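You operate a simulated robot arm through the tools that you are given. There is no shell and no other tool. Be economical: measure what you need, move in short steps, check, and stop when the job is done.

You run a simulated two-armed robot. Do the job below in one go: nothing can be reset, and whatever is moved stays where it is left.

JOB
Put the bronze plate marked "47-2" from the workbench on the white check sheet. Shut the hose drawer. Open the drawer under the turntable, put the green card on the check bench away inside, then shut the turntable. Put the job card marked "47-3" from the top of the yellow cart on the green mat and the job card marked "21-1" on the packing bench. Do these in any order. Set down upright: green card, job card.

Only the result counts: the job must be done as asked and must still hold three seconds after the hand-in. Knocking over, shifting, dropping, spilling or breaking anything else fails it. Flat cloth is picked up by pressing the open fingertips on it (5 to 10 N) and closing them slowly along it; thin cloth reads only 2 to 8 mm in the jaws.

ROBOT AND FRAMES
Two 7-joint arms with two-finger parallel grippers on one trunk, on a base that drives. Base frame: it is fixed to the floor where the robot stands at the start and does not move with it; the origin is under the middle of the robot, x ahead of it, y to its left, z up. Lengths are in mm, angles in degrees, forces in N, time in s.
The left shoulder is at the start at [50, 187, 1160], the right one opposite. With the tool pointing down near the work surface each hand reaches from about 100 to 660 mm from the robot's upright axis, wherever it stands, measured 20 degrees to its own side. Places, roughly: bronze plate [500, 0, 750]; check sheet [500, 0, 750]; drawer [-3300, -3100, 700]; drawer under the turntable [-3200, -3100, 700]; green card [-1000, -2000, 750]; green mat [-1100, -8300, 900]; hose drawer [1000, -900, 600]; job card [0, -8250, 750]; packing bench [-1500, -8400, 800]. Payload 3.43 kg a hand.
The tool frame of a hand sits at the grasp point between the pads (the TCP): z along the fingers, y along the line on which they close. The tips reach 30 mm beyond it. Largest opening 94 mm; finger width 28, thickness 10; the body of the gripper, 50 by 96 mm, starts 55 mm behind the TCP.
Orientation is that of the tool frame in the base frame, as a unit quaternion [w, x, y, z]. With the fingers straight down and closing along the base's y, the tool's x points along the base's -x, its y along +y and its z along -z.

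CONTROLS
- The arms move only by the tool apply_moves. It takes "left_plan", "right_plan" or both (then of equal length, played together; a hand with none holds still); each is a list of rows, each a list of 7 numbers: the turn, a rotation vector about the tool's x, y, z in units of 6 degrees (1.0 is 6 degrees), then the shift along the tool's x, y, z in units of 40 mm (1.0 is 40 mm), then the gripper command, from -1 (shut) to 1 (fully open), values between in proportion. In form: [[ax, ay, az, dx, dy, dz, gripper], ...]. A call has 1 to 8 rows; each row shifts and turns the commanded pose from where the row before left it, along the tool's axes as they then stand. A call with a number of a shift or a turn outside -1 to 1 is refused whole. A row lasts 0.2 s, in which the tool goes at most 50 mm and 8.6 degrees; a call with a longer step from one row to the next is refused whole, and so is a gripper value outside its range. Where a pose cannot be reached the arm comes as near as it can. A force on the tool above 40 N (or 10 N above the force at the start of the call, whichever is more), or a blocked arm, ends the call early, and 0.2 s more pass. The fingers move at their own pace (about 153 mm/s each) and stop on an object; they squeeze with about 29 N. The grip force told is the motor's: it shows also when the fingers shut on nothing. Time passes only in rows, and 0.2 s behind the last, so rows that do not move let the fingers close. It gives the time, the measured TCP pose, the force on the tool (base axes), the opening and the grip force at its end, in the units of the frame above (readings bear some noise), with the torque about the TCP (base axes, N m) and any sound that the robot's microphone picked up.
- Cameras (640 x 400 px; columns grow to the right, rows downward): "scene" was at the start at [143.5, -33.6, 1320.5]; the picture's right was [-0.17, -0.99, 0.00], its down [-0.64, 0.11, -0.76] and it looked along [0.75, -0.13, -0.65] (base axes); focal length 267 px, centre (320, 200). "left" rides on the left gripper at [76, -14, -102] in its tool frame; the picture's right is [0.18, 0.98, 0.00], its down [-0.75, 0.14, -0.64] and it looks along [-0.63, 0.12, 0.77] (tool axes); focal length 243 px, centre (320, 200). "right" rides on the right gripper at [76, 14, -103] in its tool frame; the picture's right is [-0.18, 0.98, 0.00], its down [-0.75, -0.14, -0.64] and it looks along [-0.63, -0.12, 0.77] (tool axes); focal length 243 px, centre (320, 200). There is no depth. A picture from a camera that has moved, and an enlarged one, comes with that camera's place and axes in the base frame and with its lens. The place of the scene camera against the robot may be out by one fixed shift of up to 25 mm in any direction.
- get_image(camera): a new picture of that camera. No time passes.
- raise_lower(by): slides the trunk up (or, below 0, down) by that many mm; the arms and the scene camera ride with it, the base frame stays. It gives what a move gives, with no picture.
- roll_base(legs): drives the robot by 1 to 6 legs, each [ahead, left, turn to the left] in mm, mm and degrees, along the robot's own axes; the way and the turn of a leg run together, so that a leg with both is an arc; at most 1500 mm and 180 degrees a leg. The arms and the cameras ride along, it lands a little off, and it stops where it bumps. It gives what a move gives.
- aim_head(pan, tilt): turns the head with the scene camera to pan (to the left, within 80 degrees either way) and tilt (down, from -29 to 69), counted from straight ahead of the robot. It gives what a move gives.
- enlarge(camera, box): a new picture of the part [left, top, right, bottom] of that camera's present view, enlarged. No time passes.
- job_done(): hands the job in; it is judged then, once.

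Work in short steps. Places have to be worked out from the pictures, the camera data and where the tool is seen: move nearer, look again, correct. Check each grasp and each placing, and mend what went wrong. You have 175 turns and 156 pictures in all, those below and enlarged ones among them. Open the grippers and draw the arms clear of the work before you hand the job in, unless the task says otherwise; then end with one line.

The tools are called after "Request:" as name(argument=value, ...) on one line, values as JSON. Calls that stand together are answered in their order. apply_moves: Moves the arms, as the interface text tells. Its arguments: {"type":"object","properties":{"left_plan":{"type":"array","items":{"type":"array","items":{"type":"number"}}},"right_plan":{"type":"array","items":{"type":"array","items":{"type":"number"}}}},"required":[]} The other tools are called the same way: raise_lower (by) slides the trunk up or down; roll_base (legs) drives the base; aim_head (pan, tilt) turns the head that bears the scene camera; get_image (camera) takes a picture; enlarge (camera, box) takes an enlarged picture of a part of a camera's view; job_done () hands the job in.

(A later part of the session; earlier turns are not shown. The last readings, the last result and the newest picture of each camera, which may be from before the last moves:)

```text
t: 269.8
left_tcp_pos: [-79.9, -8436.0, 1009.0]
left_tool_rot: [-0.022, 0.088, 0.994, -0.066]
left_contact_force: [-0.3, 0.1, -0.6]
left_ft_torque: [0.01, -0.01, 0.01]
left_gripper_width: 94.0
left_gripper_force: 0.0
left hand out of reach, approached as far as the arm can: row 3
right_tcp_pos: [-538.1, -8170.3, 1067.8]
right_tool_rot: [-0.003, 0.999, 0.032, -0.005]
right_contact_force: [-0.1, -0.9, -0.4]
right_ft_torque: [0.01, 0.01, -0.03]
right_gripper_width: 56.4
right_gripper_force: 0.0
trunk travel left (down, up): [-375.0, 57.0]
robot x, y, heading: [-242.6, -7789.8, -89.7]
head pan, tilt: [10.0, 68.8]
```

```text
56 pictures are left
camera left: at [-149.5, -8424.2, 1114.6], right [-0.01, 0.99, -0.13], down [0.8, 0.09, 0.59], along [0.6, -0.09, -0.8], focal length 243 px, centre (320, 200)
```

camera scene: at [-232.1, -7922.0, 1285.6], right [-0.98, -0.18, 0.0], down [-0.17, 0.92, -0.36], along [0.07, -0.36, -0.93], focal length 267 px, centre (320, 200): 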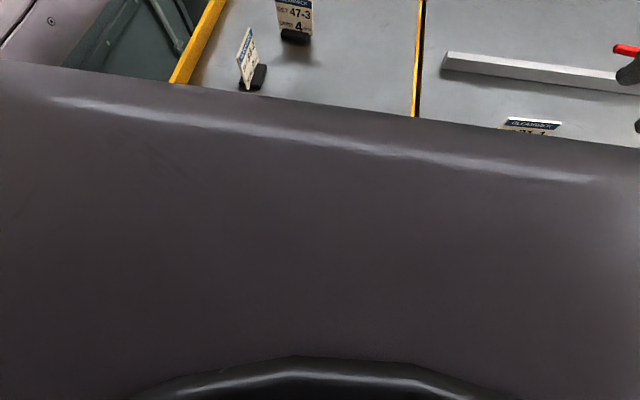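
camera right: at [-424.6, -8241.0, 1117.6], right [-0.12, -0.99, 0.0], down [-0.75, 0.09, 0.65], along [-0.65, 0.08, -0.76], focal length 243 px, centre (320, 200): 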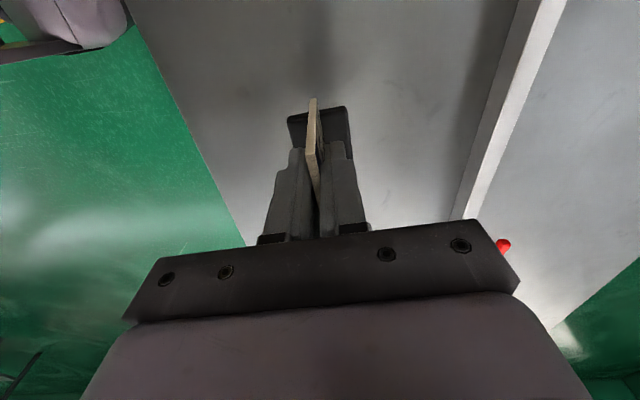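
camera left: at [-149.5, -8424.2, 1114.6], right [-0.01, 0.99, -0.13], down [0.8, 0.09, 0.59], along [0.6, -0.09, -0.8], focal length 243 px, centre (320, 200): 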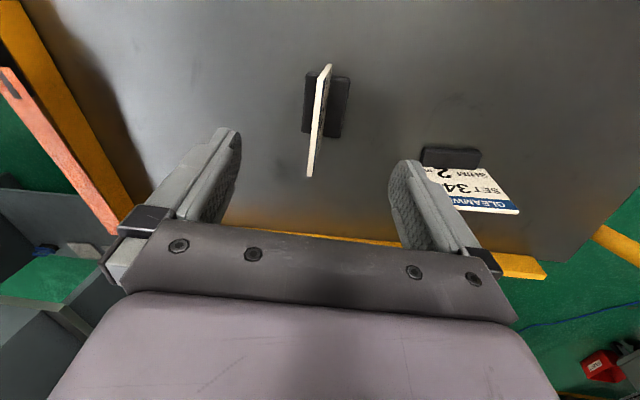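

The plate is now centred between the fingers and the yaw matches (-10°). I'll descend along the tool axis to z≈925.

Request:
apply_moves(left_plan=[[0, 0, 0, 0, 0, 0.6, 0.7], [0, 0, 0, 0, 0, 0.8, 0.7], [0, 0, 0, 0, 0, 0.7, 0.7]])

Request:
get_image(camera="left")

```text
t: 270.6
left_tcp_pos: [-82.3, -8440.3, 922.5]
left_tool_rot: [-0.022, 0.088, 0.994, -0.065]
left_contact_force: [0.5, 0.4, 0.1]
left_ft_torque: [0.04, -0.02, 0.0]
left_gripper_width: 80.0
left_gripper_force: 0.0
left hand out of reach, approached as far as the arm can: row 3
right_tcp_pos: [-538.4, -8169.7, 1067.2]
right_tool_rot: [-0.002, 0.999, 0.031, -0.006]
right_contact_force: [0.3, 0.4, 1.2]
right_ft_torque: [0.0, 0.03, 0.03]
right_gripper_width: 56.4
right_gripper_force: 0.1
trunk travel left (down, up): [-375.0, 57.0]
robot x, y, heading: [-241.1, -7790.1, -89.4]
head pan, tilt: [10.0, 68.8]
```

```text
55 pictures are left
camera left: at [-152.4, -8427.7, 1028.2], right [-0.01, 0.99, -0.13], down [0.8, 0.09, 0.59], along [0.6, -0.09, -0.8], focal length 243 px, centre (320, 200)
```

left: 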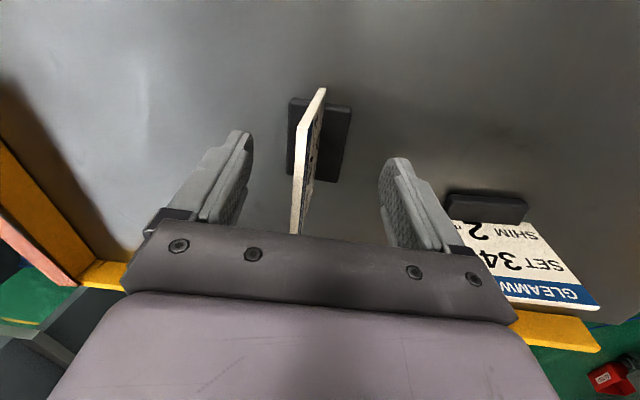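

The plate is between the fingers, about 8 mm off-centre. Closing slowly will lean it into the tilted pads, and I'll untilt after lifting.

Request:
apply_moves(left_plan=[[0, 0, 0, 0, 0, 0, 0.4], [0, 0, 0, 0, 0, 0, 0.1], [0, 0, 0, 0, 0, 0, -0.1], [0, 0, 0, 0, 0, 0, -0.3], [0, 0, 0, 0, 0, 0, -0.5], [0, 0, 0, 0, 0, 0, -0.8], [0, 0, 0, 0, 0, 0, -1], [0, 0, 0, 0, 0, 0, -1]])

Request:
get_image(camera="left")

```text
t: 272.4
left_tcp_pos: [-83.8, -8439.6, 923.1]
left_tool_rot: [-0.023, 0.088, 0.994, -0.066]
left_contact_force: [-0.3, 1.2, 3.8]
left_ft_torque: [0.08, -0.05, 0.02]
left_gripper_width: 8.9
left_gripper_force: 29.0
right_tcp_pos: [-538.8, -8169.6, 1068.5]
right_tool_rot: [-0.003, 0.999, 0.031, -0.005]
right_contact_force: [0.3, 0.0, -0.2]
right_ft_torque: [0.0, -0.05, 0.0]
right_gripper_width: 56.7
right_gripper_force: 0.0
trunk travel left (down, up): [-375.0, 57.0]
robot x, y, heading: [-243.8, -7786.5, -89.7]
head pan, tilt: [10.0, 68.8]
```

```text
54 pictures are left
camera left: at [-152.6, -8427.2, 1029.4], right [-0.01, 0.99, -0.13], down [0.8, 0.09, 0.59], along [0.6, -0.09, -0.8], focal length 243 px, centre (320, 200)
```

left: 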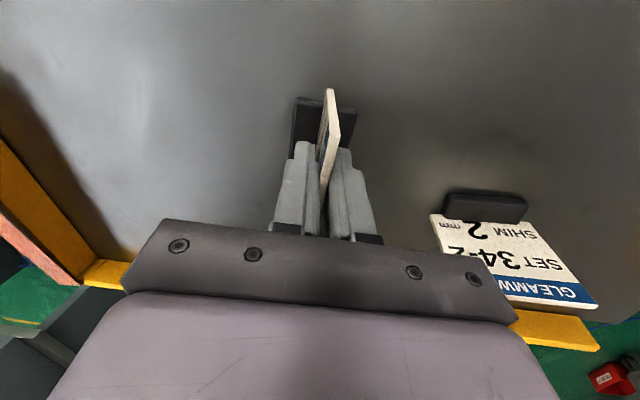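

Gripped at 8.9 mm. I'll lift, untilt and draw the card back.

Request:
apply_moves(left_plan=[[0, 0, 0, 0, 0, -0.5, -1], [0, 0, 0, 0, 0, -0.8, -1], [0, 0, 0, 0, 0, -1, -1], [0, 0, 0, 0, 0, -1, -1], [0, 0, 0, 0.1, 0.6, -0.3, -1], [0, 0, 0, 0.1, 0.8, 0, -1], [-1, 0, 0, 0, 0, 0, -1], [0, 0, 0, 0.1, 0.8, 0, -1]])

Request:
apply_moves(left_plan=[[0, 0, 0, 0.2, 0.9, 0, -1], [0, 0, 0, 0.2, 0.9, 0, -1], [0, 0, 0, 0.2, 0.9, 0, -1], [0, 0, 0, 0, 0.7, 0, -1]], right_plan=[[0, 0, 0, 0, -1, 0, 0.2], [0, 0, 0, 0, -1, 0, 0.2], [0, 0, 0, 0, 0, 0, 0.2], [0, 0, 0, 0, 0, 0, 0.2]])

Request:
aim_head(pan=10, tilt=45)

Request:
get_image(camera="scene")

```text
t: 274.2
left_tcp_pos: [-71.2, -8333.6, 1058.5]
left_tool_rot: [-0.019, 0.088, 0.996, -0.014]
left_contact_force: [0.6, 0.8, -0.4]
left_ft_torque: [-0.03, -0.01, 0.0]
left_gripper_width: 8.7
left_gripper_force: 29.1
right_tcp_pos: [-537.5, -8169.1, 1067.5]
right_tool_rot: [-0.002, 1.0, 0.031, -0.005]
right_contact_force: [-0.2, 0.3, -0.4]
right_ft_torque: [-0.03, 0.02, 0.04]
right_gripper_width: 56.2
right_gripper_force: 0.0
trunk travel left (down, up): [-375.0, 57.0]
robot x, y, heading: [-244.9, -7788.7, -89.5]
head pan, tilt: [10.0, 68.8]
```

```text
t: 275.2
left_tcp_pos: [-71.2, -8195.4, 1056.1]
left_tool_rot: [-0.018, 0.088, 0.996, -0.014]
left_contact_force: [-0.1, -0.5, -0.8]
left_ft_torque: [0.01, 0.04, 0.0]
left_gripper_width: 8.5
left_gripper_force: 28.7
right_tcp_pos: [-543.9, -8089.2, 1067.4]
right_tool_rot: [-0.003, 0.999, 0.031, -0.005]
right_contact_force: [0.7, 0.2, 0.1]
right_ft_torque: [0.01, -0.01, -0.01]
right_gripper_width: 56.1
right_gripper_force: 0.1
trunk travel left (down, up): [-375.0, 57.0]
robot x, y, heading: [-247.2, -7791.4, -89.6]
head pan, tilt: [10.0, 68.8]
```

```text
t: 276.0
left_tcp_pos: [-72.8, -8197.2, 1055.2]
left_tool_rot: [-0.017, 0.088, 0.996, -0.013]
left_contact_force: [-0.5, -1.0, -0.3]
left_ft_torque: [-0.03, -0.02, 0.01]
left_gripper_width: 8.7
left_gripper_force: 29.4
right_tcp_pos: [-544.0, -8090.7, 1069.3]
right_tool_rot: [-0.002, 0.999, 0.032, -0.006]
right_contact_force: [-0.1, 0.6, 0.6]
right_ft_torque: [0.02, -0.02, -0.01]
right_gripper_width: 56.3
right_gripper_force: 0.0
trunk travel left (down, up): [-375.0, 57.0]
robot x, y, heading: [-246.6, -7789.4, -89.5]
head pan, tilt: [10.0, 45.0]
```

```text
53 pictures are left
camera scene: at [-227.4, -7946.9, 1314.3], right [-0.98, -0.18, 0.0], down [-0.13, 0.7, -0.71], along [0.13, -0.69, -0.71], focal length 267 px, centre (320, 200)
```

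scene: 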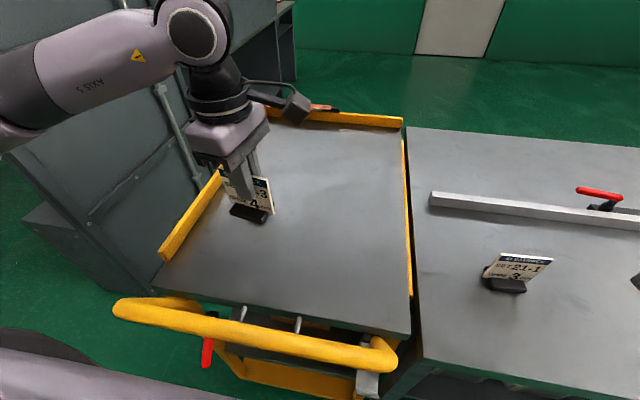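

47-3 is held. I'll back up, strafe right to the mat, and look.

Request:
roll_base(legs=[[-180, 0, 0], [0, -1000, 0]])

Request:
aim_head(pan=5, tilt=42)

Request:
get_image(camera="scene")

```text
t: 286.4
left_tcp_pos: [-1099.9, -8022.3, 1055.7]
left_tool_rot: [-0.019, 0.097, 0.995, -0.014]
left_contact_force: [0.2, -1.0, -1.0]
left_ft_torque: [-0.01, -0.04, -0.02]
left_gripper_width: 8.8
left_gripper_force: 28.9
right_tcp_pos: [-1569.7, -7909.1, 1068.3]
right_tool_rot: [-0.003, 1.0, 0.024, -0.004]
right_contact_force: [1.0, 0.8, 0.5]
right_ft_torque: [0.0, -0.01, -0.01]
right_gripper_width: 56.6
right_gripper_force: 0.1
trunk travel left (down, up): [-375.0, 57.0]
robot x, y, heading: [-1264.2, -7616.2, -90.6]
head pan, tilt: [10.0, 45.0]
```

```text
t: 287.1
left_tcp_pos: [-1099.5, -8022.9, 1054.6]
left_tool_rot: [-0.018, 0.098, 0.995, -0.013]
left_contact_force: [-0.3, 0.2, -1.0]
left_ft_torque: [0.02, 0.0, -0.01]
left_gripper_width: 8.6
left_gripper_force: 29.1
right_tcp_pos: [-1570.0, -7910.0, 1068.3]
right_tool_rot: [-0.002, 1.0, 0.023, -0.005]
right_contact_force: [0.3, -0.5, -0.2]
right_ft_torque: [0.0, 0.03, 0.02]
right_gripper_width: 56.0
right_gripper_force: 0.1
trunk travel left (down, up): [-375.0, 57.0]
robot x, y, heading: [-1263.7, -7611.0, -90.6]
head pan, tilt: [5.0, 42.0]
```

```text
52 pictures are left
camera scene: at [-1257.6, -7773.9, 1318.7], right [-1.0, -0.08, 0.0], down [-0.05, 0.67, -0.74], along [0.06, -0.74, -0.67], focal length 267 px, centre (320, 200)
```

scene: 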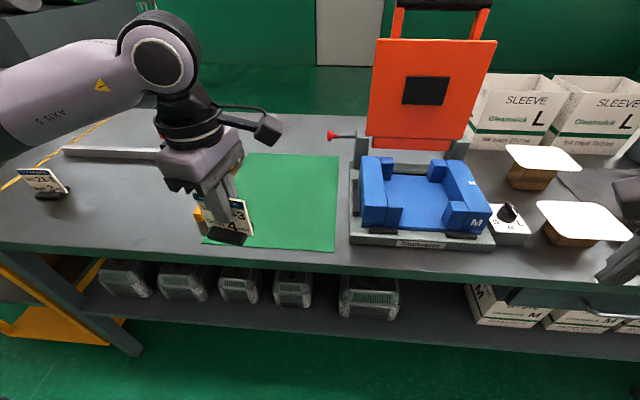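

The mat spans x≈-1260…-976, y≈-8480…-8117, centre (-1118, -8290). I'll drive ahead 150 mm and position the card above its centre.

Request:
roll_base(legs=[[150, 0, 0]])

Request:
apply_moves(left_plan=[[0, 0, 0, 0, -0.9, 0, -1], [0, 0, 0, 0, -0.9, 0, -1], [0, 0, 0, 0, -0.9, 0, -1], [0, 0, 0, 0, 0, 0.8, -1], [0, 0, 0, 0, 0, 0.8, -1], [0, 0, 0, 0, 0, 0.8, -1]])

Request:
get_image(camera="scene")

Request:
get_image(camera="left")

```text
t: 288.4
left_tcp_pos: [-1099.0, -8171.8, 1055.5]
left_tool_rot: [-0.018, 0.096, 0.995, -0.013]
left_contact_force: [-0.3, 0.1, -0.2]
left_ft_torque: [0.04, 0.0, 0.02]
left_gripper_width: 8.8
left_gripper_force: 28.9
right_tcp_pos: [-1568.9, -8058.5, 1067.5]
right_tool_rot: [-0.004, 1.0, 0.024, -0.005]
right_contact_force: [-0.2, 0.4, -0.5]
right_ft_torque: [0.01, 0.01, 0.0]
right_gripper_width: 56.4
right_gripper_force: 0.1
trunk travel left (down, up): [-375.0, 57.0]
robot x, y, heading: [-1266.1, -7762.5, -90.4]
head pan, tilt: [5.0, 42.0]
```

```text
t: 289.8
left_tcp_pos: [-1124.9, -8277.4, 961.0]
left_tool_rot: [-0.018, 0.096, 0.995, -0.015]
left_contact_force: [0.5, 0.7, -1.1]
left_ft_torque: [-0.01, -0.01, -0.02]
left_gripper_width: 8.7
left_gripper_force: 29.0
right_tcp_pos: [-1569.9, -8058.4, 1068.7]
right_tool_rot: [-0.002, 1.0, 0.024, -0.005]
right_contact_force: [0.3, -0.6, -0.7]
right_ft_torque: [0.03, -0.02, 0.0]
right_gripper_width: 56.4
right_gripper_force: 0.0
trunk travel left (down, up): [-375.0, 57.0]
robot x, y, heading: [-1268.5, -7761.4, -90.3]
head pan, tilt: [5.0, 42.0]
```

```text
51 pictures are left
camera scene: at [-1258.2, -7922.7, 1318.7], right [-1.0, -0.08, 0.0], down [-0.06, 0.67, -0.74], along [0.06, -0.74, -0.67], focal length 267 px, centre (320, 200)
```

scene: 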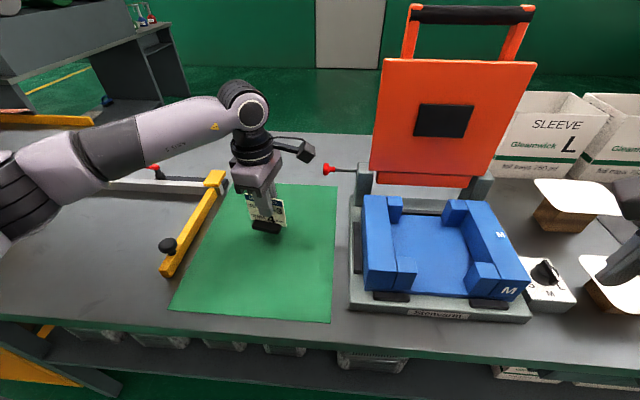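

```text
50 pictures are left
camera left: at [-1197.1, -8274.8, 1067.9], right [0.01, 1.0, -0.02], down [0.79, 0.01, 0.61], along [0.61, -0.02, -0.79], focal length 243 px, centre (320, 200)
```

left: 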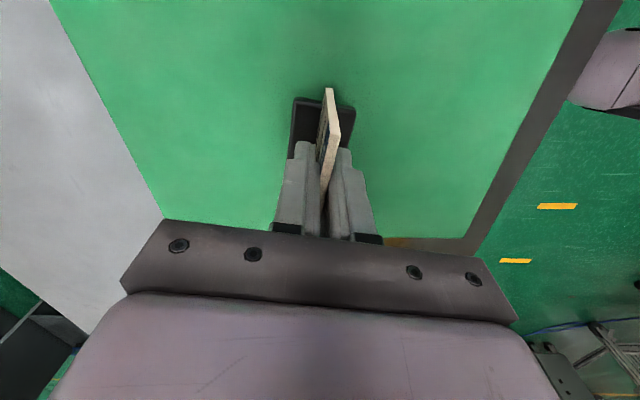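

The card is over the mat. I'll lower to about z=930, then in small steps until contact.

Request:
apply_moves(left_plan=[[0, 0, 0, 0, 0, 0.5, -1], [0, 0, 0, 0, 0, 0.2, -1], [0, 0, 0, 0, 0, 0, -1]])

Request:
apply_moves(left_plan=[[0, 0, 0, 0, 0, 0.08, -1], [0, 0, 0, 0, 0, 0, -1]])

Request:
apply_moves(left_plan=[[0, 0, 0, 0, 0, 0.08, -1], [0, 0, 0, 0, 0, 0, -1]])

Request:
enlarge(camera="scene", box=[170, 140, 350, 280])

```text
t: 290.6
left_tcp_pos: [-1123.6, -8279.4, 933.5]
left_tool_rot: [-0.018, 0.096, 0.995, -0.013]
left_contact_force: [0.1, 0.4, 0.1]
left_ft_torque: [0.01, 0.03, -0.05]
left_gripper_width: 8.7
left_gripper_force: 28.9
right_tcp_pos: [-1569.9, -8058.0, 1068.7]
right_tool_rot: [-0.002, 1.0, 0.024, -0.006]
right_contact_force: [0.2, 0.1, 0.6]
right_ft_torque: [-0.03, 0.01, -0.01]
right_gripper_width: 56.3
right_gripper_force: 0.0
trunk travel left (down, up): [-375.0, 57.0]
robot x, y, heading: [-1264.5, -7762.0, -90.4]
head pan, tilt: [5.0, 42.0]
```

```text
t: 291.2
left_tcp_pos: [-1126.1, -8280.5, 931.6]
left_tool_rot: [-0.019, 0.096, 0.995, -0.013]
left_contact_force: [0.5, -0.4, -0.1]
left_ft_torque: [-0.01, -0.01, -0.01]
left_gripper_width: 8.8
left_gripper_force: 29.6
right_tcp_pos: [-1569.5, -8057.4, 1068.1]
right_tool_rot: [-0.003, 1.0, 0.024, -0.005]
right_contact_force: [0.0, -0.8, -0.2]
right_ft_torque: [0.0, 0.0, 0.0]
right_gripper_width: 56.5
right_gripper_force: 0.1
trunk travel left (down, up): [-375.0, 57.0]
robot x, y, heading: [-1272.1, -7763.6, -90.1]
head pan, tilt: [5.0, 42.0]
```

```text
t: 291.8
left_tcp_pos: [-1126.0, -8280.0, 928.1]
left_tool_rot: [-0.018, 0.097, 0.995, -0.013]
left_contact_force: [0.1, -1.4, 0.1]
left_ft_torque: [-0.03, 0.0, 0.0]
left_gripper_width: 8.7
left_gripper_force: 29.1
right_tcp_pos: [-1569.6, -8058.2, 1070.1]
right_tool_rot: [-0.002, 1.0, 0.024, -0.005]
right_contact_force: [1.0, 0.4, -0.6]
right_ft_torque: [0.03, -0.01, 0.03]
right_gripper_width: 56.6
right_gripper_force: 0.1
trunk travel left (down, up): [-375.0, 57.0]
robot x, y, heading: [-1269.1, -7765.3, -90.4]
head pan, tilt: [5.0, 42.0]
```

```text
2.86 times, centred on (260, 210) of scene
camera zoom: at [-1258.2, -7922.6, 1318.7], right [-1.0, -0.08, 0.0], down [-0.06, 0.67, -0.74], along [0.06, -0.74, -0.67], focal length 764 px, centre (491, 171)
```

zoom: 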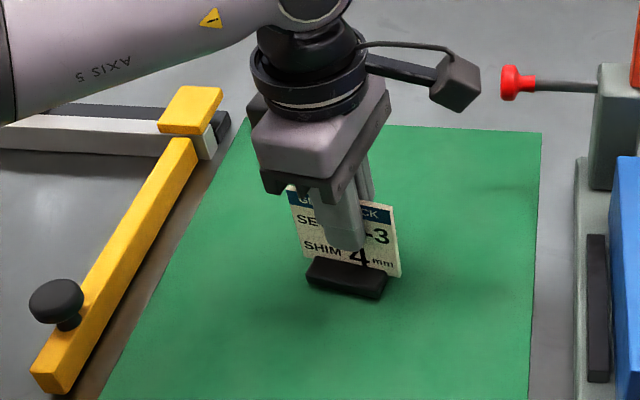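

Request:
apply_moves(left_plan=[[0, 0, 0, 0, 0, 0.08, -1], [0, 0, 0, 0, 0, 0, -1]])

Request:
apply_moves(left_plan=[[0, 0, 0, 0, 0, 0.06, -1], [0, 0, 0, 0, 0, 0, -1]])

Request:
apply_moves(left_plan=[[0, 0, 0, 0, 0, 0.05, -1], [0, 0, 0, 0, 0, 0, -1]])

```text
t: 292.4
left_tcp_pos: [-1125.7, -8280.5, 923.5]
left_tool_rot: [-0.018, 0.097, 0.995, -0.014]
left_contact_force: [-0.3, 0.5, -0.2]
left_ft_torque: [0.01, -0.01, -0.02]
left_gripper_width: 8.5
left_gripper_force: 29.1
right_tcp_pos: [-1569.2, -8058.1, 1068.7]
right_tool_rot: [-0.002, 1.0, 0.025, -0.006]
right_contact_force: [0.3, -0.2, 0.7]
right_ft_torque: [0.01, 0.04, 0.03]
right_gripper_width: 56.6
right_gripper_force: 0.1
trunk travel left (down, up): [-375.0, 57.0]
robot x, y, heading: [-1265.0, -7760.7, -90.2]
head pan, tilt: [5.0, 42.0]
```

```text
t: 293.0
left_tcp_pos: [-1125.0, -8279.9, 923.4]
left_tool_rot: [-0.018, 0.097, 0.995, -0.015]
left_contact_force: [0.2, -1.2, 6.4]
left_ft_torque: [0.03, -0.14, -0.01]
left_gripper_width: 8.7
left_gripper_force: 28.8
right_tcp_pos: [-1570.2, -8058.0, 1069.3]
right_tool_rot: [-0.003, 1.0, 0.025, -0.006]
right_contact_force: [-0.4, 0.5, 0.2]
right_ft_torque: [0.03, 0.05, -0.04]
right_gripper_width: 56.5
right_gripper_force: 0.2
trunk travel left (down, up): [-375.0, 57.0]
robot x, y, heading: [-1263.9, -7762.7, -90.0]
head pan, tilt: [5.0, 42.0]
```

```text
t: 293.6
left_tcp_pos: [-1126.9, -8280.6, 922.9]
left_tool_rot: [-0.018, 0.095, 0.995, -0.017]
left_contact_force: [2.3, -5.0, 19.6]
left_ft_torque: [0.09, -0.31, -0.04]
left_gripper_width: 8.6
left_gripper_force: 28.9
right_tcp_pos: [-1570.5, -8057.2, 1070.0]
right_tool_rot: [-0.002, 1.0, 0.024, -0.005]
right_contact_force: [0.0, -0.6, 0.8]
right_ft_torque: [-0.02, 0.03, 0.0]
right_gripper_width: 56.4
right_gripper_force: 0.0
trunk travel left (down, up): [-375.0, 57.0]
robot x, y, heading: [-1268.9, -7760.0, -90.2]
head pan, tilt: [5.0, 42.0]
```

Contact with the mat. I'll relieve, open slowly, and lift away.

Request:
apply_moves(left_plan=[[0, 0, 0, 0, 0, -0.05, -1], [0, 0, 0, 0, 0, 0, -0.7], [0, 0, 0, 0, 0, 0, -0.4], [0, 0, 0, 0, 0, 0, 0], [0, 0, 0, 0, 0, 0, 0.2], [0, 0, 0, 0, 0, 0, 0.2]])

Request:
apply_moves(left_plan=[[0, 0, 0, 0, 0, -0.6, 0.2], [0, 0, 0, 0, 0, -1, 0.2], [0, 0, 0, 0, 0, -1, 0.2], [0, 0, 0, 0, 0, -1, 0.2], [0, 0, 0, 0, 0.9, -0.3, 0.2], [0, 0, 0, 0, 0.9, 0, 0.2], [0, 0, 0, 0, 0.9, 0, 0.2], [0, 0, 0, 0, 0.9, 0, 0.2]])

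Request:
get_image(camera="scene")

```text
t: 295.0
left_tcp_pos: [-1125.1, -8280.1, 921.9]
left_tool_rot: [-0.018, 0.097, 0.995, -0.013]
left_contact_force: [0.3, 0.5, 0.3]
left_ft_torque: [-0.03, 0.0, -0.01]
left_gripper_width: 56.6
left_gripper_force: 0.1
right_tcp_pos: [-1570.6, -8058.7, 1069.2]
right_tool_rot: [-0.002, 1.0, 0.025, -0.005]
right_contact_force: [0.0, -0.3, -0.2]
right_ft_torque: [0.02, 0.0, -0.02]
right_gripper_width: 56.3
right_gripper_force: 0.0
trunk travel left (down, up): [-375.0, 57.0]
robot x, y, heading: [-1267.0, -7761.0, -90.6]
head pan, tilt: [5.0, 42.0]
```

```text
t: 296.8
left_tcp_pos: [-1091.1, -8133.7, 1075.1]
left_tool_rot: [-0.018, 0.096, 0.995, -0.013]
left_contact_force: [0.1, -0.4, -0.1]
left_ft_torque: [-0.01, 0.0, 0.02]
left_gripper_width: 56.2
left_gripper_force: 0.2
right_tcp_pos: [-1570.2, -8058.4, 1069.2]
right_tool_rot: [-0.002, 1.0, 0.024, -0.004]
right_contact_force: [-0.2, -0.2, 0.0]
right_ft_torque: [0.0, 0.03, -0.02]
right_gripper_width: 56.2
right_gripper_force: 0.1
trunk travel left (down, up): [-375.0, 57.0]
robot x, y, heading: [-1264.9, -7764.3, -90.3]
head pan, tilt: [5.0, 42.0]
```

```text
48 pictures are left
camera scene: at [-1258.0, -7922.2, 1318.8], right [-1.0, -0.08, 0.0], down [-0.06, 0.67, -0.74], along [0.06, -0.74, -0.67], focal length 267 px, centre (320, 200)
```

scene: 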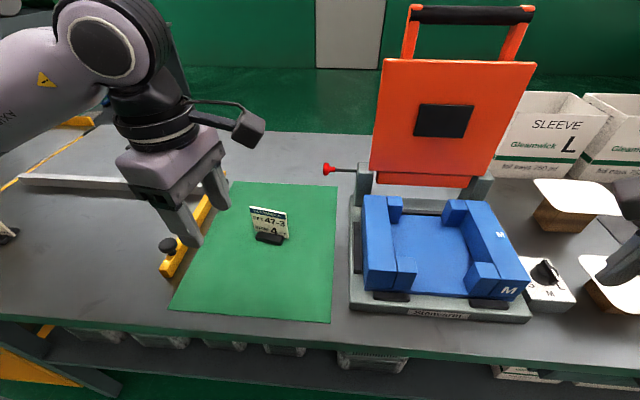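

47-3 stands on the mat. Now the hose drawer: I'll back off, turn around and drive north along x≈-1265.

Request:
roll_base(legs=[[-400, 0, 0], [0, 0, 90], [0, 0, 90], [1450, 0, 0], [1450, 0, 0]])

Request:
aim_head(pan=-35, tilt=18)

Request:
get_image(camera="scene")

```text
t: 320.5
left_tcp_pos: [-1389.9, -4112.3, 1075.0]
left_tool_rot: [-0.013, 0.995, -0.097, 0.018]
left_contact_force: [-0.4, 0.2, -0.2]
left_ft_torque: [0.0, 0.01, 0.02]
left_gripper_width: 56.5
left_gripper_force: 0.1
right_tcp_pos: [-912.8, -4190.0, 1068.4]
right_tool_rot: [0.005, -0.023, 1.0, -0.002]
right_contact_force: [-0.3, 0.3, 0.7]
right_ft_torque: [-0.01, 0.0, 0.0]
right_gripper_width: 56.4
right_gripper_force: 0.1
trunk travel left (down, up): [-375.0, 57.0]
robot x, y, heading: [-1218.4, -4484.6, 89.5]
head pan, tilt: [5.0, 42.0]
```

```text
t: 321.5
left_tcp_pos: [-1389.7, -4113.5, 1074.8]
left_tool_rot: [-0.012, 0.995, -0.099, 0.018]
left_contact_force: [0.5, -0.6, 0.7]
left_ft_torque: [0.0, -0.03, 0.01]
left_gripper_width: 56.4
left_gripper_force: 0.0
right_tcp_pos: [-913.5, -4191.3, 1068.2]
right_tool_rot: [0.005, -0.022, 1.0, -0.003]
right_contact_force: [0.5, -0.5, 0.5]
right_ft_torque: [0.01, -0.01, -0.03]
right_gripper_width: 56.3
right_gripper_force: 0.1
trunk travel left (down, up): [-375.0, 57.0]
robot x, y, heading: [-1220.9, -4485.8, 89.5]
head pan, tilt: [-35.0, 18.0]
```

```text
47 pictures are left
camera scene: at [-1159.8, -4370.4, 1356.3], right [0.82, -0.58, 0.0], down [-0.18, -0.25, -0.95], along [0.55, 0.78, -0.31], focal length 267 px, centre (320, 200)
```

scene: 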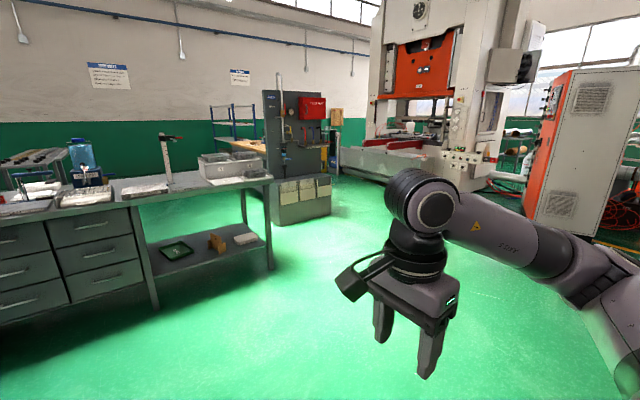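

I can see the tall panel with the hose unit on its near side. Zooming in.

Request:
enlarge(camera="scene", box=[230, 80, 380, 240])

```text
2.50 times, centred on (305, 160) of scene
camera zoom: at [-1159.8, -4370.4, 1356.3], right [0.82, -0.58, 0.0], down [-0.18, -0.25, -0.95], along [0.55, 0.78, -0.31], focal length 668 px, centre (358, 300)
```

zoom: 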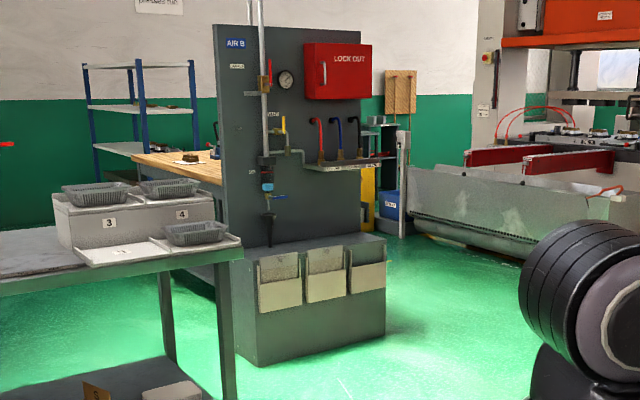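

The air station's base cabinet faces south near (650, -1420). I'll drive to a spot in front of it.

Request:
roll_base(legs=[[1000, -850, 0], [850, -900, 0]])

Request:
aim_head(pan=0, tilt=25)

Request:
get_image(camera="scene")

```text
t: 337.2
left_tcp_pos: [325.0, -2247.0, 1075.1]
left_tool_rot: [-0.013, 0.996, -0.082, 0.018]
left_contact_force: [-0.5, -0.5, -0.2]
left_ft_torque: [0.01, -0.02, 0.03]
left_gripper_width: 56.2
left_gripper_force: 0.0
right_tcp_pos: [805.7, -2311.2, 1070.0]
right_tool_rot: [0.005, -0.038, 0.999, -0.003]
right_contact_force: [-0.4, 0.2, -0.4]
right_ft_torque: [0.04, -0.01, -0.02]
right_gripper_width: 56.3
right_gripper_force: 0.1
trunk travel left (down, up): [-375.0, 57.0]
robot x, y, heading: [510.3, -2615.1, 91.2]
head pan, tilt: [-35.0, 18.0]
```

```text
t: 338.2
left_tcp_pos: [324.7, -2246.7, 1074.7]
left_tool_rot: [-0.014, 0.996, -0.082, 0.017]
left_contact_force: [0.4, 0.1, -0.4]
left_ft_torque: [0.01, 0.02, 0.01]
left_gripper_width: 56.4
left_gripper_force: 0.0
right_tcp_pos: [804.8, -2310.2, 1069.4]
right_tool_rot: [0.006, -0.038, 0.999, -0.003]
right_contact_force: [1.2, -0.2, -0.3]
right_ft_torque: [-0.01, 0.02, 0.0]
right_gripper_width: 56.4
right_gripper_force: 0.0
trunk travel left (down, up): [-375.0, 57.0]
robot x, y, heading: [510.0, -2617.0, 91.5]
head pan, tilt: [0.0, 25.0]
```

```text
45 pictures are left
camera scene: at [509.3, -2483.6, 1345.0], right [1.0, 0.02, 0.0], down [0.01, -0.42, -0.91], along [-0.02, 0.91, -0.42], focal length 267 px, centre (320, 200)
```

scene: 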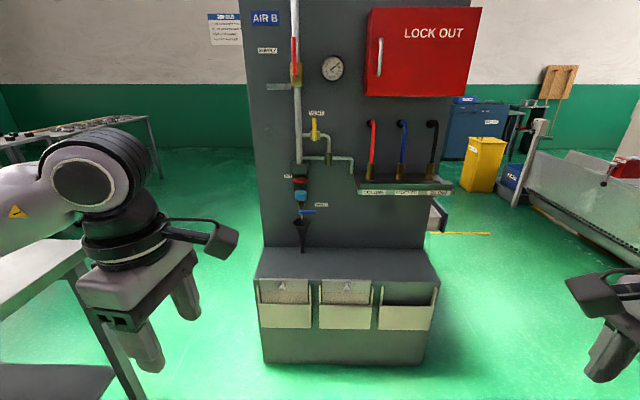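

There's also something protruding at the panel's right edge behind it. Zooming on both.

Request:
enlarge(camera="scene", box=[400, 160, 520, 260])

Request:
enlarge(camera="scene", box=[240, 230, 450, 370])

```text
4.00 times, centred on (460, 210) of scene
camera zoom: at [509.3, -2483.6, 1345.0], right [1.0, 0.02, 0.0], down [0.01, -0.42, -0.91], along [-0.02, 0.91, -0.42], focal length 1069 px, centre (-240, 160)
```

zoom: 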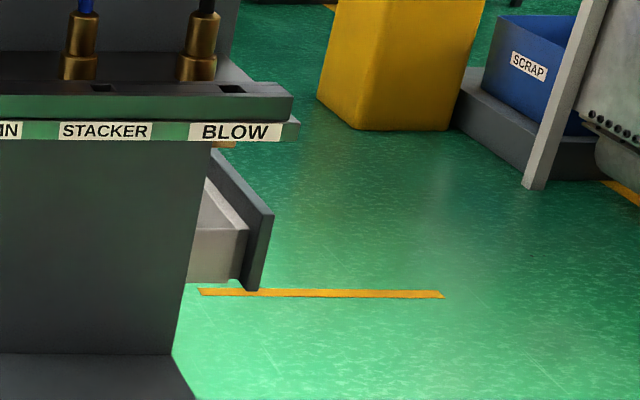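

```text
2.86 times, centred on (345, 300) of scene
camera zoom: at [509.3, -2483.6, 1345.0], right [1.0, 0.02, 0.0], down [0.01, -0.42, -0.91], along [-0.02, 0.91, -0.42], focal length 764 px, centre (249, -86)
```

zoom: 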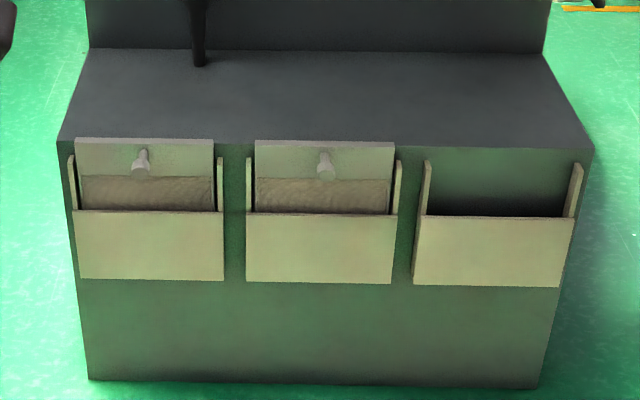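

That is the hose drawer: it sticks out east from the far side of the workbench, with its face near x≈1130, y≈-1260 and northwards. I'll drive around to its east side and face it.

Request:
roll_base(legs=[[150, -1300, 0], [1350, 0, 0], [0, 0, 89]])

Request:
aim_head(pan=0, tilt=35)

Request:
get_image(camera="scene")

```text
t: 359.9
left_tcp_pos: [1365.1, -1273.1, 1074.8]
left_tool_rot: [-0.023, 0.76, 0.649, 0.003]
left_contact_force: [0.7, 0.0, -0.2]
left_ft_torque: [-0.01, -0.04, -0.03]
left_gripper_width: 56.3
left_gripper_force: 0.3
right_tcp_pos: [1423.2, -792.6, 1069.4]
right_tool_rot: [-0.006, 0.737, -0.676, -0.002]
right_contact_force: [-0.6, -0.4, 0.3]
right_ft_torque: [0.02, -0.01, -0.01]
right_gripper_width: 56.4
right_gripper_force: 0.1
trunk travel left (down, up): [-375.0, 57.0]
robot x, y, heading: [1729.7, -1085.0, -178.0]
head pan, tilt: [0.0, 25.0]
```

```text
t: 360.6
left_tcp_pos: [1363.8, -1272.9, 1074.8]
left_tool_rot: [-0.022, 0.76, 0.65, 0.003]
left_contact_force: [-0.3, -0.6, 0.2]
left_ft_torque: [0.01, -0.02, 0.02]
left_gripper_width: 56.4
left_gripper_force: 0.0
right_tcp_pos: [1424.3, -792.8, 1069.0]
right_tool_rot: [-0.005, 0.736, -0.676, -0.002]
right_contact_force: [0.4, -0.6, 0.1]
right_ft_torque: [0.0, 0.01, -0.03]
right_gripper_width: 56.4
right_gripper_force: 0.1
trunk travel left (down, up): [-375.0, 57.0]
robot x, y, heading: [1728.5, -1085.0, -178.5]
head pan, tilt: [0.0, 35.0]
```

```text
42 pictures are left
camera scene: at [1585.7, -1108.8, 1329.3], right [-0.03, 1.0, 0.0], down [0.57, 0.02, -0.82], along [-0.82, -0.03, -0.57], focal length 267 px, centre (320, 200)
```

scene: 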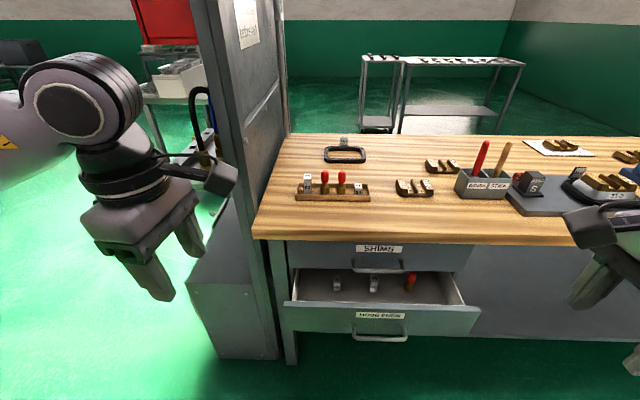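

The open drawer is labelled "HOSE ENDS" with its handle near (1205, -970, 650), below the shut SHIMS drawer. I'll lower the trunk and turn the right hand back so the slim side faces forward.

Request:
raise_lower(by=-300)

Request:
apply_moves(right_plan=[[0, 0, -1, 0, 0, 0, -1], [0, 0, -1, 0, 0, 0, -1], [0, 0, -1, 0, 0, 0, -1], [0, 0, -1, 0, 0, 0, -1], [0, 0, -1, 0, 0, 0, -1], [0, 0, -1, 0, 0, 0, -1], [0, 0, -1, 0, 0, 0, -1], [0, 0, -1, 0, 0, 0, -1]])

Request:
apply_moves(right_plan=[[0, 0, -1, 0, 0, 0, -1], [0, 0, -1, 0, 0, 0, -1], [0, 0, -1, 0, 0, 0, -1], [0, 0, -1, 0, 0, 0, -1], [0, 0, -1, 0, 0, 0, -1], [0, 0, -1, 0, 0, 0, -1], [0, 0, -0.6, 0, 0, 0, -1]])

Request:
get_image(camera="scene")

```text
t: 363.6
left_tcp_pos: [1364.4, -1274.2, 774.8]
left_tool_rot: [-0.022, 0.76, 0.649, 0.003]
left_contact_force: [0.4, 0.0, -0.9]
left_ft_torque: [0.01, -0.02, -0.01]
left_gripper_width: 56.4
left_gripper_force: 0.1
right_tcp_pos: [1423.1, -793.4, 769.1]
right_tool_rot: [-0.006, 0.737, -0.676, -0.002]
right_contact_force: [-0.7, 0.1, -0.1]
right_ft_torque: [0.03, -0.02, 0.02]
right_gripper_width: 56.5
right_gripper_force: 0.2
trunk travel left (down, up): [-75.0, 357.0]
robot x, y, heading: [1728.5, -1086.7, -178.1]
head pan, tilt: [0.0, 35.0]
```

```text
t: 365.4
left_tcp_pos: [1363.2, -1273.4, 774.0]
left_tool_rot: [-0.021, 0.76, 0.65, 0.003]
left_contact_force: [0.3, -0.3, -0.5]
left_ft_torque: [-0.01, 0.01, 0.0]
left_gripper_width: 56.3
left_gripper_force: 0.0
right_tcp_pos: [1423.4, -793.1, 768.6]
right_tool_rot: [-0.005, 0.948, -0.318, -0.001]
right_contact_force: [0.7, 0.5, 0.0]
right_ft_torque: [-0.03, 0.01, 0.0]
right_gripper_width: 0.1
right_gripper_force: 29.5
trunk travel left (down, up): [-75.0, 357.0]
robot x, y, heading: [1732.9, -1084.0, -178.3]
head pan, tilt: [0.0, 35.0]
```

```text
t: 367.0
left_tcp_pos: [1363.4, -1273.0, 775.5]
left_tool_rot: [-0.022, 0.76, 0.649, 0.003]
left_contact_force: [-0.4, 0.3, -0.6]
left_ft_torque: [-0.01, 0.06, 0.03]
left_gripper_width: 56.5
left_gripper_force: 0.0
right_tcp_pos: [1423.5, -793.5, 768.5]
right_tool_rot: [-0.005, 1.0, 0.022, 0.003]
right_contact_force: [-0.4, 0.4, 0.9]
right_ft_torque: [-0.02, 0.0, -0.03]
right_gripper_width: 0.0
right_gripper_force: 29.2
trunk travel left (down, up): [-75.0, 357.0]
robot x, y, heading: [1728.7, -1083.9, -178.3]
head pan, tilt: [0.0, 35.0]
```

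```text
41 pictures are left
camera scene: at [1585.7, -1108.8, 1029.2], right [-0.03, 1.0, 0.0], down [0.57, 0.02, -0.82], along [-0.82, -0.03, -0.57], focal length 267 px, centre (320, 200)
```

scene: 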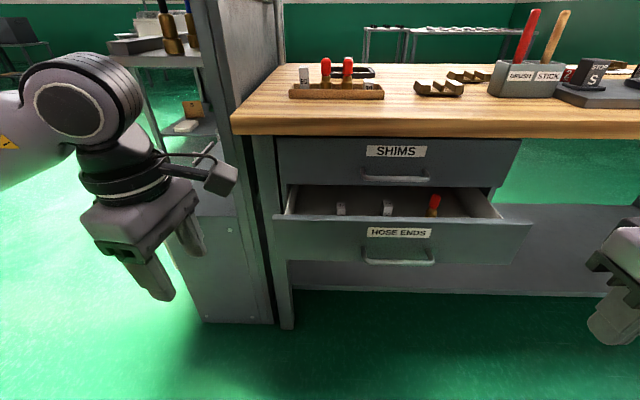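

The handle bar triangulates to about (1190–1205, -960, 593). I'll tilt the closed right fingers 30° forward and lower them in front of the bar, then push by driving.

Request:
apply_moves(right_plan=[[0, -1, 0, 0, 0, 0, -1], [0, -1, 0, 0, 0, 0, -1], [0, -1, 0, 0, 0, 0, -1], [0, -1, 0, 0, 0, 0, -1], [0, -1, 0, 0, 0, 0, -1]])

Request:
apply_moves(right_plan=[[0, 0, 0, -0.15, 0.58, 0.76, -1], [0, 0, 0, -0.15, 0.58, 0.76, -1], [0, 0, 0, -0.15, 0.58, 0.76, -1], [0, 0, 0, -0.15, 0.58, 0.76, -1], [0, 0, 0, -0.15, 0.58, 0.76, -1], [0, 0, 0, -0.15, 0.58, 0.76, -1], [0, 0, 0, -0.15, 0.58, 0.76, -1]])

Request:
get_image(camera="scene")

Request:
get_image(camera="right")

```text
t: 368.2
left_tcp_pos: [1364.7, -1272.7, 774.1]
left_tool_rot: [-0.022, 0.76, 0.65, 0.003]
left_contact_force: [0.6, -0.2, -0.5]
left_ft_torque: [-0.02, 0.02, 0.0]
left_gripper_width: 56.2
left_gripper_force: 0.1
right_tcp_pos: [1385.9, -781.9, 786.1]
right_tool_rot: [0.001, 0.966, 0.023, -0.256]
right_contact_force: [0.2, -0.5, -0.7]
right_ft_torque: [0.01, 0.0, 0.01]
right_gripper_width: 0.0
right_gripper_force: 28.8
right hand out of reach, approached as far as the arm can: row 3, 4, 5
trunk travel left (down, up): [-75.0, 357.0]
robot x, y, heading: [1731.1, -1085.6, -178.0]
head pan, tilt: [0.0, 35.0]
```

```text
t: 369.8
left_tcp_pos: [1363.9, -1274.1, 774.8]
left_tool_rot: [-0.022, 0.76, 0.649, 0.002]
left_contact_force: [0.2, -0.5, 0.8]
left_ft_torque: [0.0, -0.04, -0.02]
left_gripper_width: 56.5
left_gripper_force: 0.2
right_tcp_pos: [1251.6, -949.1, 619.4]
right_tool_rot: [0.001, 0.966, 0.022, -0.257]
right_contact_force: [0.1, -0.3, 0.5]
right_ft_torque: [-0.02, 0.01, 0.02]
right_gripper_width: 0.0
right_gripper_force: 29.3
trunk travel left (down, up): [-75.0, 357.0]
robot x, y, heading: [1731.8, -1086.8, -178.4]
head pan, tilt: [0.0, 35.0]
```

```text
40 pictures are left
camera scene: at [1585.8, -1108.8, 1029.2], right [-0.03, 1.0, 0.0], down [0.57, 0.02, -0.82], along [-0.82, -0.03, -0.57], focal length 267 px, centre (320, 200)
```

scene: 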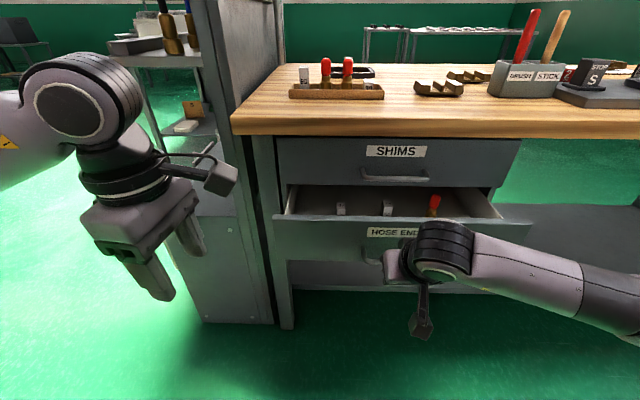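

```text
39 pictures are left
camera right: at [1368.4, -959.1, 669.8], right [-0.12, -0.99, 0.08], down [-0.34, 0.12, 0.93], along [-0.93, 0.08, -0.35], focal length 243 px, centre (320, 200)
```

right: 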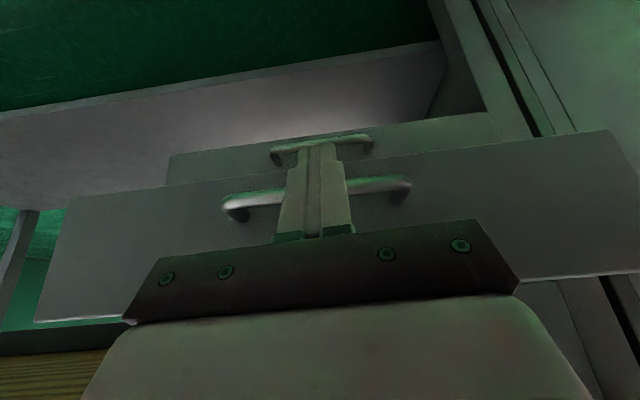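

The fingers are right in front of the hose drawer's bar. I'll lower 15 mm and drive forward to push.

Request:
apply_moves(right_plan=[[0, 0, 0, 0.19, 0, 0.32, -1], [0, 0, 0, 0, 0, 0, -1]])

Request:
roll_base(legs=[[100, 0, 0]])

Request:
get_image(camera="scene")

```text
t: 370.4
left_tcp_pos: [1364.7, -1274.4, 775.0]
left_tool_rot: [-0.022, 0.76, 0.65, 0.003]
left_contact_force: [0.2, -0.6, 0.5]
left_ft_torque: [0.01, 0.0, 0.01]
left_gripper_width: 56.3
left_gripper_force: 0.0
right_tcp_pos: [1251.8, -950.4, 603.4]
right_tool_rot: [0.0, 0.966, 0.022, -0.256]
right_contact_force: [0.6, -0.6, 0.2]
right_ft_torque: [0.01, -0.03, -0.02]
right_gripper_width: 0.1
right_gripper_force: 28.9
trunk travel left (down, up): [-75.0, 357.0]
robot x, y, heading: [1724.6, -1084.6, -178.2]
head pan, tilt: [0.0, 35.0]
```

```text
t: 371.6
left_tcp_pos: [1266.1, -1275.7, 774.0]
left_tool_rot: [-0.022, 0.76, 0.65, 0.004]
left_contact_force: [-0.6, 0.9, -0.5]
left_ft_torque: [-0.03, 0.0, 0.01]
left_gripper_width: 56.4
left_gripper_force: 0.1
right_tcp_pos: [1152.2, -953.8, 604.1]
right_tool_rot: [0.0, 0.966, 0.022, -0.257]
right_contact_force: [0.1, -0.9, 0.9]
right_ft_torque: [-0.01, 0.0, 0.0]
right_gripper_width: 0.0
right_gripper_force: 28.6
trunk travel left (down, up): [-75.0, 357.0]
robot x, y, heading: [1632.4, -1088.4, -178.3]
head pan, tilt: [0.0, 35.0]
```

```text
38 pictures are left
camera scene: at [1486.6, -1112.0, 1029.2], right [-0.03, 1.0, 0.0], down [0.57, 0.02, -0.82], along [-0.82, -0.03, -0.57], focal length 267 px, centre (320, 200)
```

scene: 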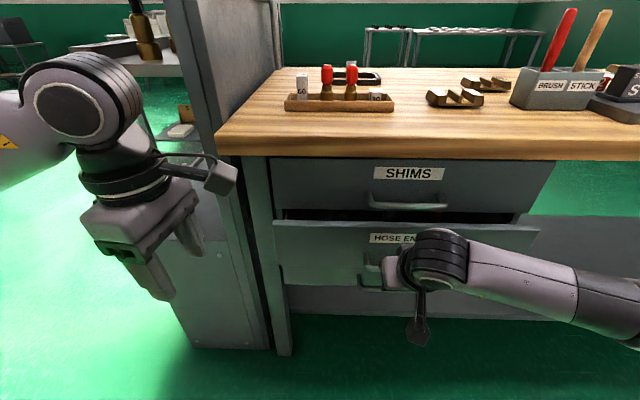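

It is sliding in. I'll push on in smaller steps.

Request:
roll_base(legs=[[60, 0, 0]])

Request:
get_image(camera="scene")

```text
t: 372.7
left_tcp_pos: [1203.1, -1277.3, 773.9]
left_tool_rot: [-0.022, 0.761, 0.648, 0.003]
left_contact_force: [-0.1, 0.6, 0.0]
left_ft_torque: [0.01, -0.04, 0.02]
left_gripper_width: 56.5
left_gripper_force: 0.1
right_tcp_pos: [1097.3, -955.8, 598.8]
right_tool_rot: [0.0, 0.969, 0.026, -0.246]
right_contact_force: [0.6, 0.7, 0.9]
right_ft_torque: [0.0, -0.02, 0.01]
right_gripper_width: 0.1
right_gripper_force: 29.1
trunk travel left (down, up): [-75.0, 357.0]
robot x, y, heading: [1568.1, -1088.4, -178.2]
head pan, tilt: [0.0, 35.0]
stopped in leg 1: the force on the tool passed its limit at 51 N (the readings are from after the stop); the commanded pose is now the measured one
```

```text
37 pictures are left
camera scene: at [1423.6, -1113.6, 1029.2], right [-0.03, 1.0, 0.0], down [0.57, 0.02, -0.82], along [-0.82, -0.02, -0.57], focal length 267 px, centre (320, 200)
```

scene: 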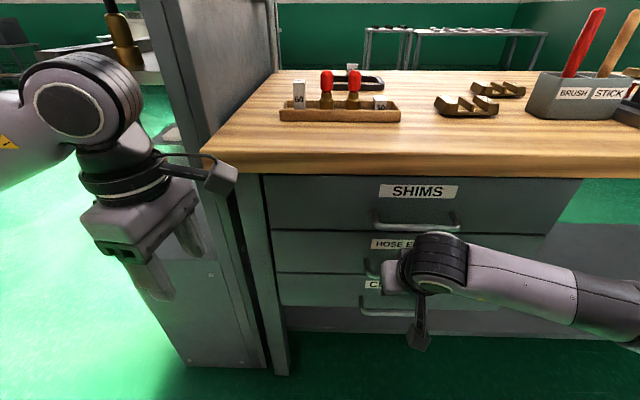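

The drawer seems shut (51 N stop). I'll back away and verify.

Request:
roll_base(legs=[[-250, 0, 0]])

Request:
enlarge(camera="scene", box=[220, 60, 560, 320])

Request:
get_image(camera="right")

```text
t: 374.5
left_tcp_pos: [1448.3, -1270.1, 775.7]
left_tool_rot: [-0.022, 0.76, 0.649, 0.003]
left_contact_force: [-0.6, 0.7, 0.6]
left_ft_torque: [0.01, 0.03, 0.02]
left_gripper_width: 56.5
left_gripper_force: 0.0
right_tcp_pos: [1342.0, -949.6, 598.7]
right_tool_rot: [0.001, 0.969, 0.028, -0.246]
right_contact_force: [-0.1, -0.4, -0.4]
right_ft_torque: [0.0, 0.0, 0.02]
right_gripper_width: 0.1
right_gripper_force: 29.0
trunk travel left (down, up): [-75.0, 357.0]
robot x, y, heading: [1814.4, -1085.8, -178.1]
head pan, tilt: [0.0, 35.0]
```

```text
1.54 times, centred on (390, 190) of scene
camera zoom: at [1669.6, -1106.4, 1029.2], right [-0.03, 1.0, 0.0], down [0.57, 0.02, -0.82], along [-0.82, -0.03, -0.57], focal length 411 px, centre (212, 215)
```

zoom: 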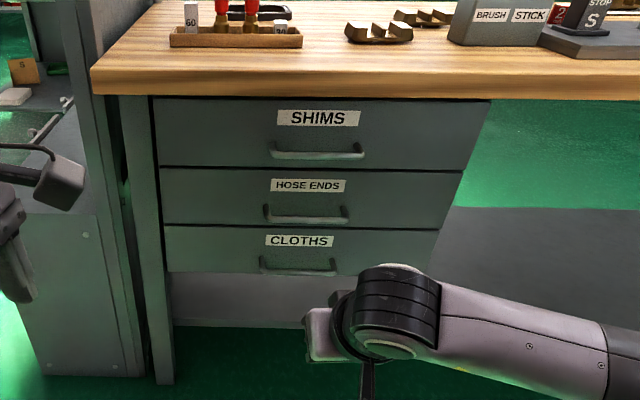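

```text
35 pictures are left
camera right: at [1458.3, -958.3, 652.4], right [-0.11, -0.99, 0.08], down [-0.36, 0.11, 0.93], along [-0.93, 0.07, -0.37], focal length 243 px, centre (320, 200)
```

right: 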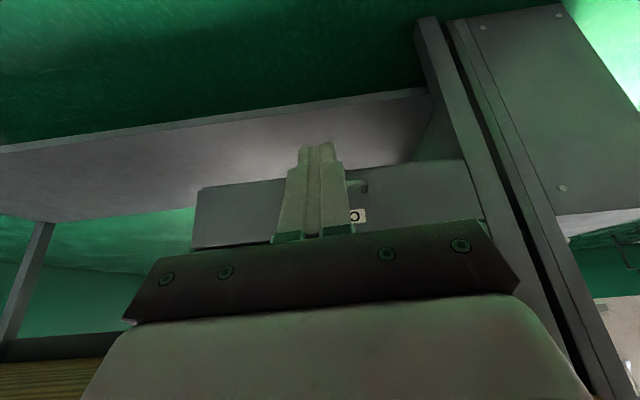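

All three drawer fronts are flush. I'll raise, open the grippers, untilt, and take a last look at the plate on the sheet.

Request:
raise_lower(by=300)

Request:
apply_moves(right_plan=[[0, 1, 0, 0, 0, 0, 1], [0, 1, 0, 0, 0, 0, 1], [0, 1, 0, 0, 0, 0, 1], [0, 1, 0, 0, 0, 0, 1]], left_plan=[[0, 0, 0, 0, 0, 0, 1], [0, 0, 0, 0, 0, 0, 1], [0, 0, 0, 0, 0, 0, 1], [0, 0, 0, 0, 0, 0, 1]])

Request:
aim_head(pan=-25, tilt=22)

Request:
get_image(camera="scene")

```text
t: 377.5
left_tcp_pos: [1448.3, -1270.9, 1073.5]
left_tool_rot: [-0.022, 0.759, 0.65, 0.003]
left_contact_force: [0.1, 0.2, 0.8]
left_ft_torque: [0.01, 0.01, -0.01]
left_gripper_width: 56.3
left_gripper_force: 0.1
right_tcp_pos: [1341.3, -950.2, 898.8]
right_tool_rot: [0.001, 0.969, 0.028, -0.247]
right_contact_force: [-0.6, 0.3, 0.0]
right_ft_torque: [-0.01, -0.01, 0.02]
right_gripper_width: 0.3
right_gripper_force: 29.6
trunk travel left (down, up): [-375.0, 57.0]
robot x, y, heading: [1813.8, -1081.6, -178.1]
head pan, tilt: [0.0, 35.0]
```

```text
t: 378.5
left_tcp_pos: [1449.3, -1272.7, 1074.0]
left_tool_rot: [-0.022, 0.76, 0.65, 0.003]
left_contact_force: [0.2, 0.2, -0.1]
left_ft_torque: [0.04, 0.0, -0.01]
left_gripper_width: 94.2
left_gripper_force: 0.0
right_tcp_pos: [1342.3, -949.5, 899.0]
right_tool_rot: [-0.006, 0.999, 0.027, -0.039]
right_contact_force: [0.7, -0.3, 0.0]
right_ft_torque: [0.01, -0.04, -0.01]
right_gripper_width: 93.8
right_gripper_force: 0.1
trunk travel left (down, up): [-375.0, 57.0]
robot x, y, heading: [1816.8, -1082.1, -177.9]
head pan, tilt: [0.0, 35.0]
```

```text
t: 379.4
left_tcp_pos: [1448.7, -1271.4, 1074.2]
left_tool_rot: [-0.022, 0.76, 0.65, 0.002]
left_contact_force: [0.2, -0.4, 0.9]
left_ft_torque: [0.03, 0.01, 0.02]
left_gripper_width: 94.2
left_gripper_force: 0.0
right_tcp_pos: [1342.4, -950.5, 898.7]
right_tool_rot: [-0.005, 0.999, 0.028, -0.04]
right_contact_force: [0.3, 0.0, -0.3]
right_ft_torque: [0.03, -0.05, 0.01]
right_gripper_width: 93.7
right_gripper_force: 0.0
trunk travel left (down, up): [-375.0, 57.0]
robot x, y, heading: [1814.2, -1080.0, -178.2]
head pan, tilt: [-25.0, 22.0]
```

```text
34 pictures are left
camera scene: at [1672.3, -1067.2, 1349.8], right [0.39, 0.92, 0.0], down [0.35, -0.15, -0.93], along [-0.85, 0.36, -0.38], focal length 267 px, centre (320, 200)
```

scene: 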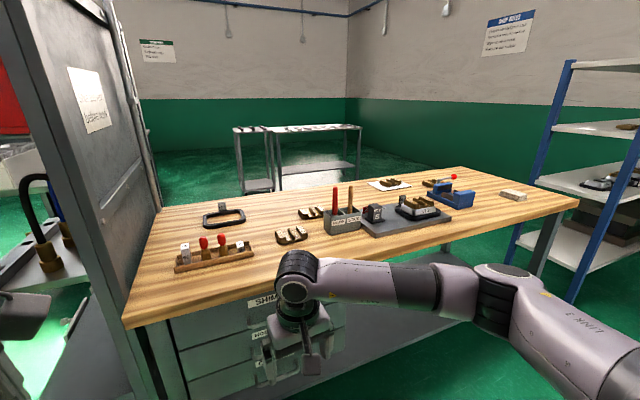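

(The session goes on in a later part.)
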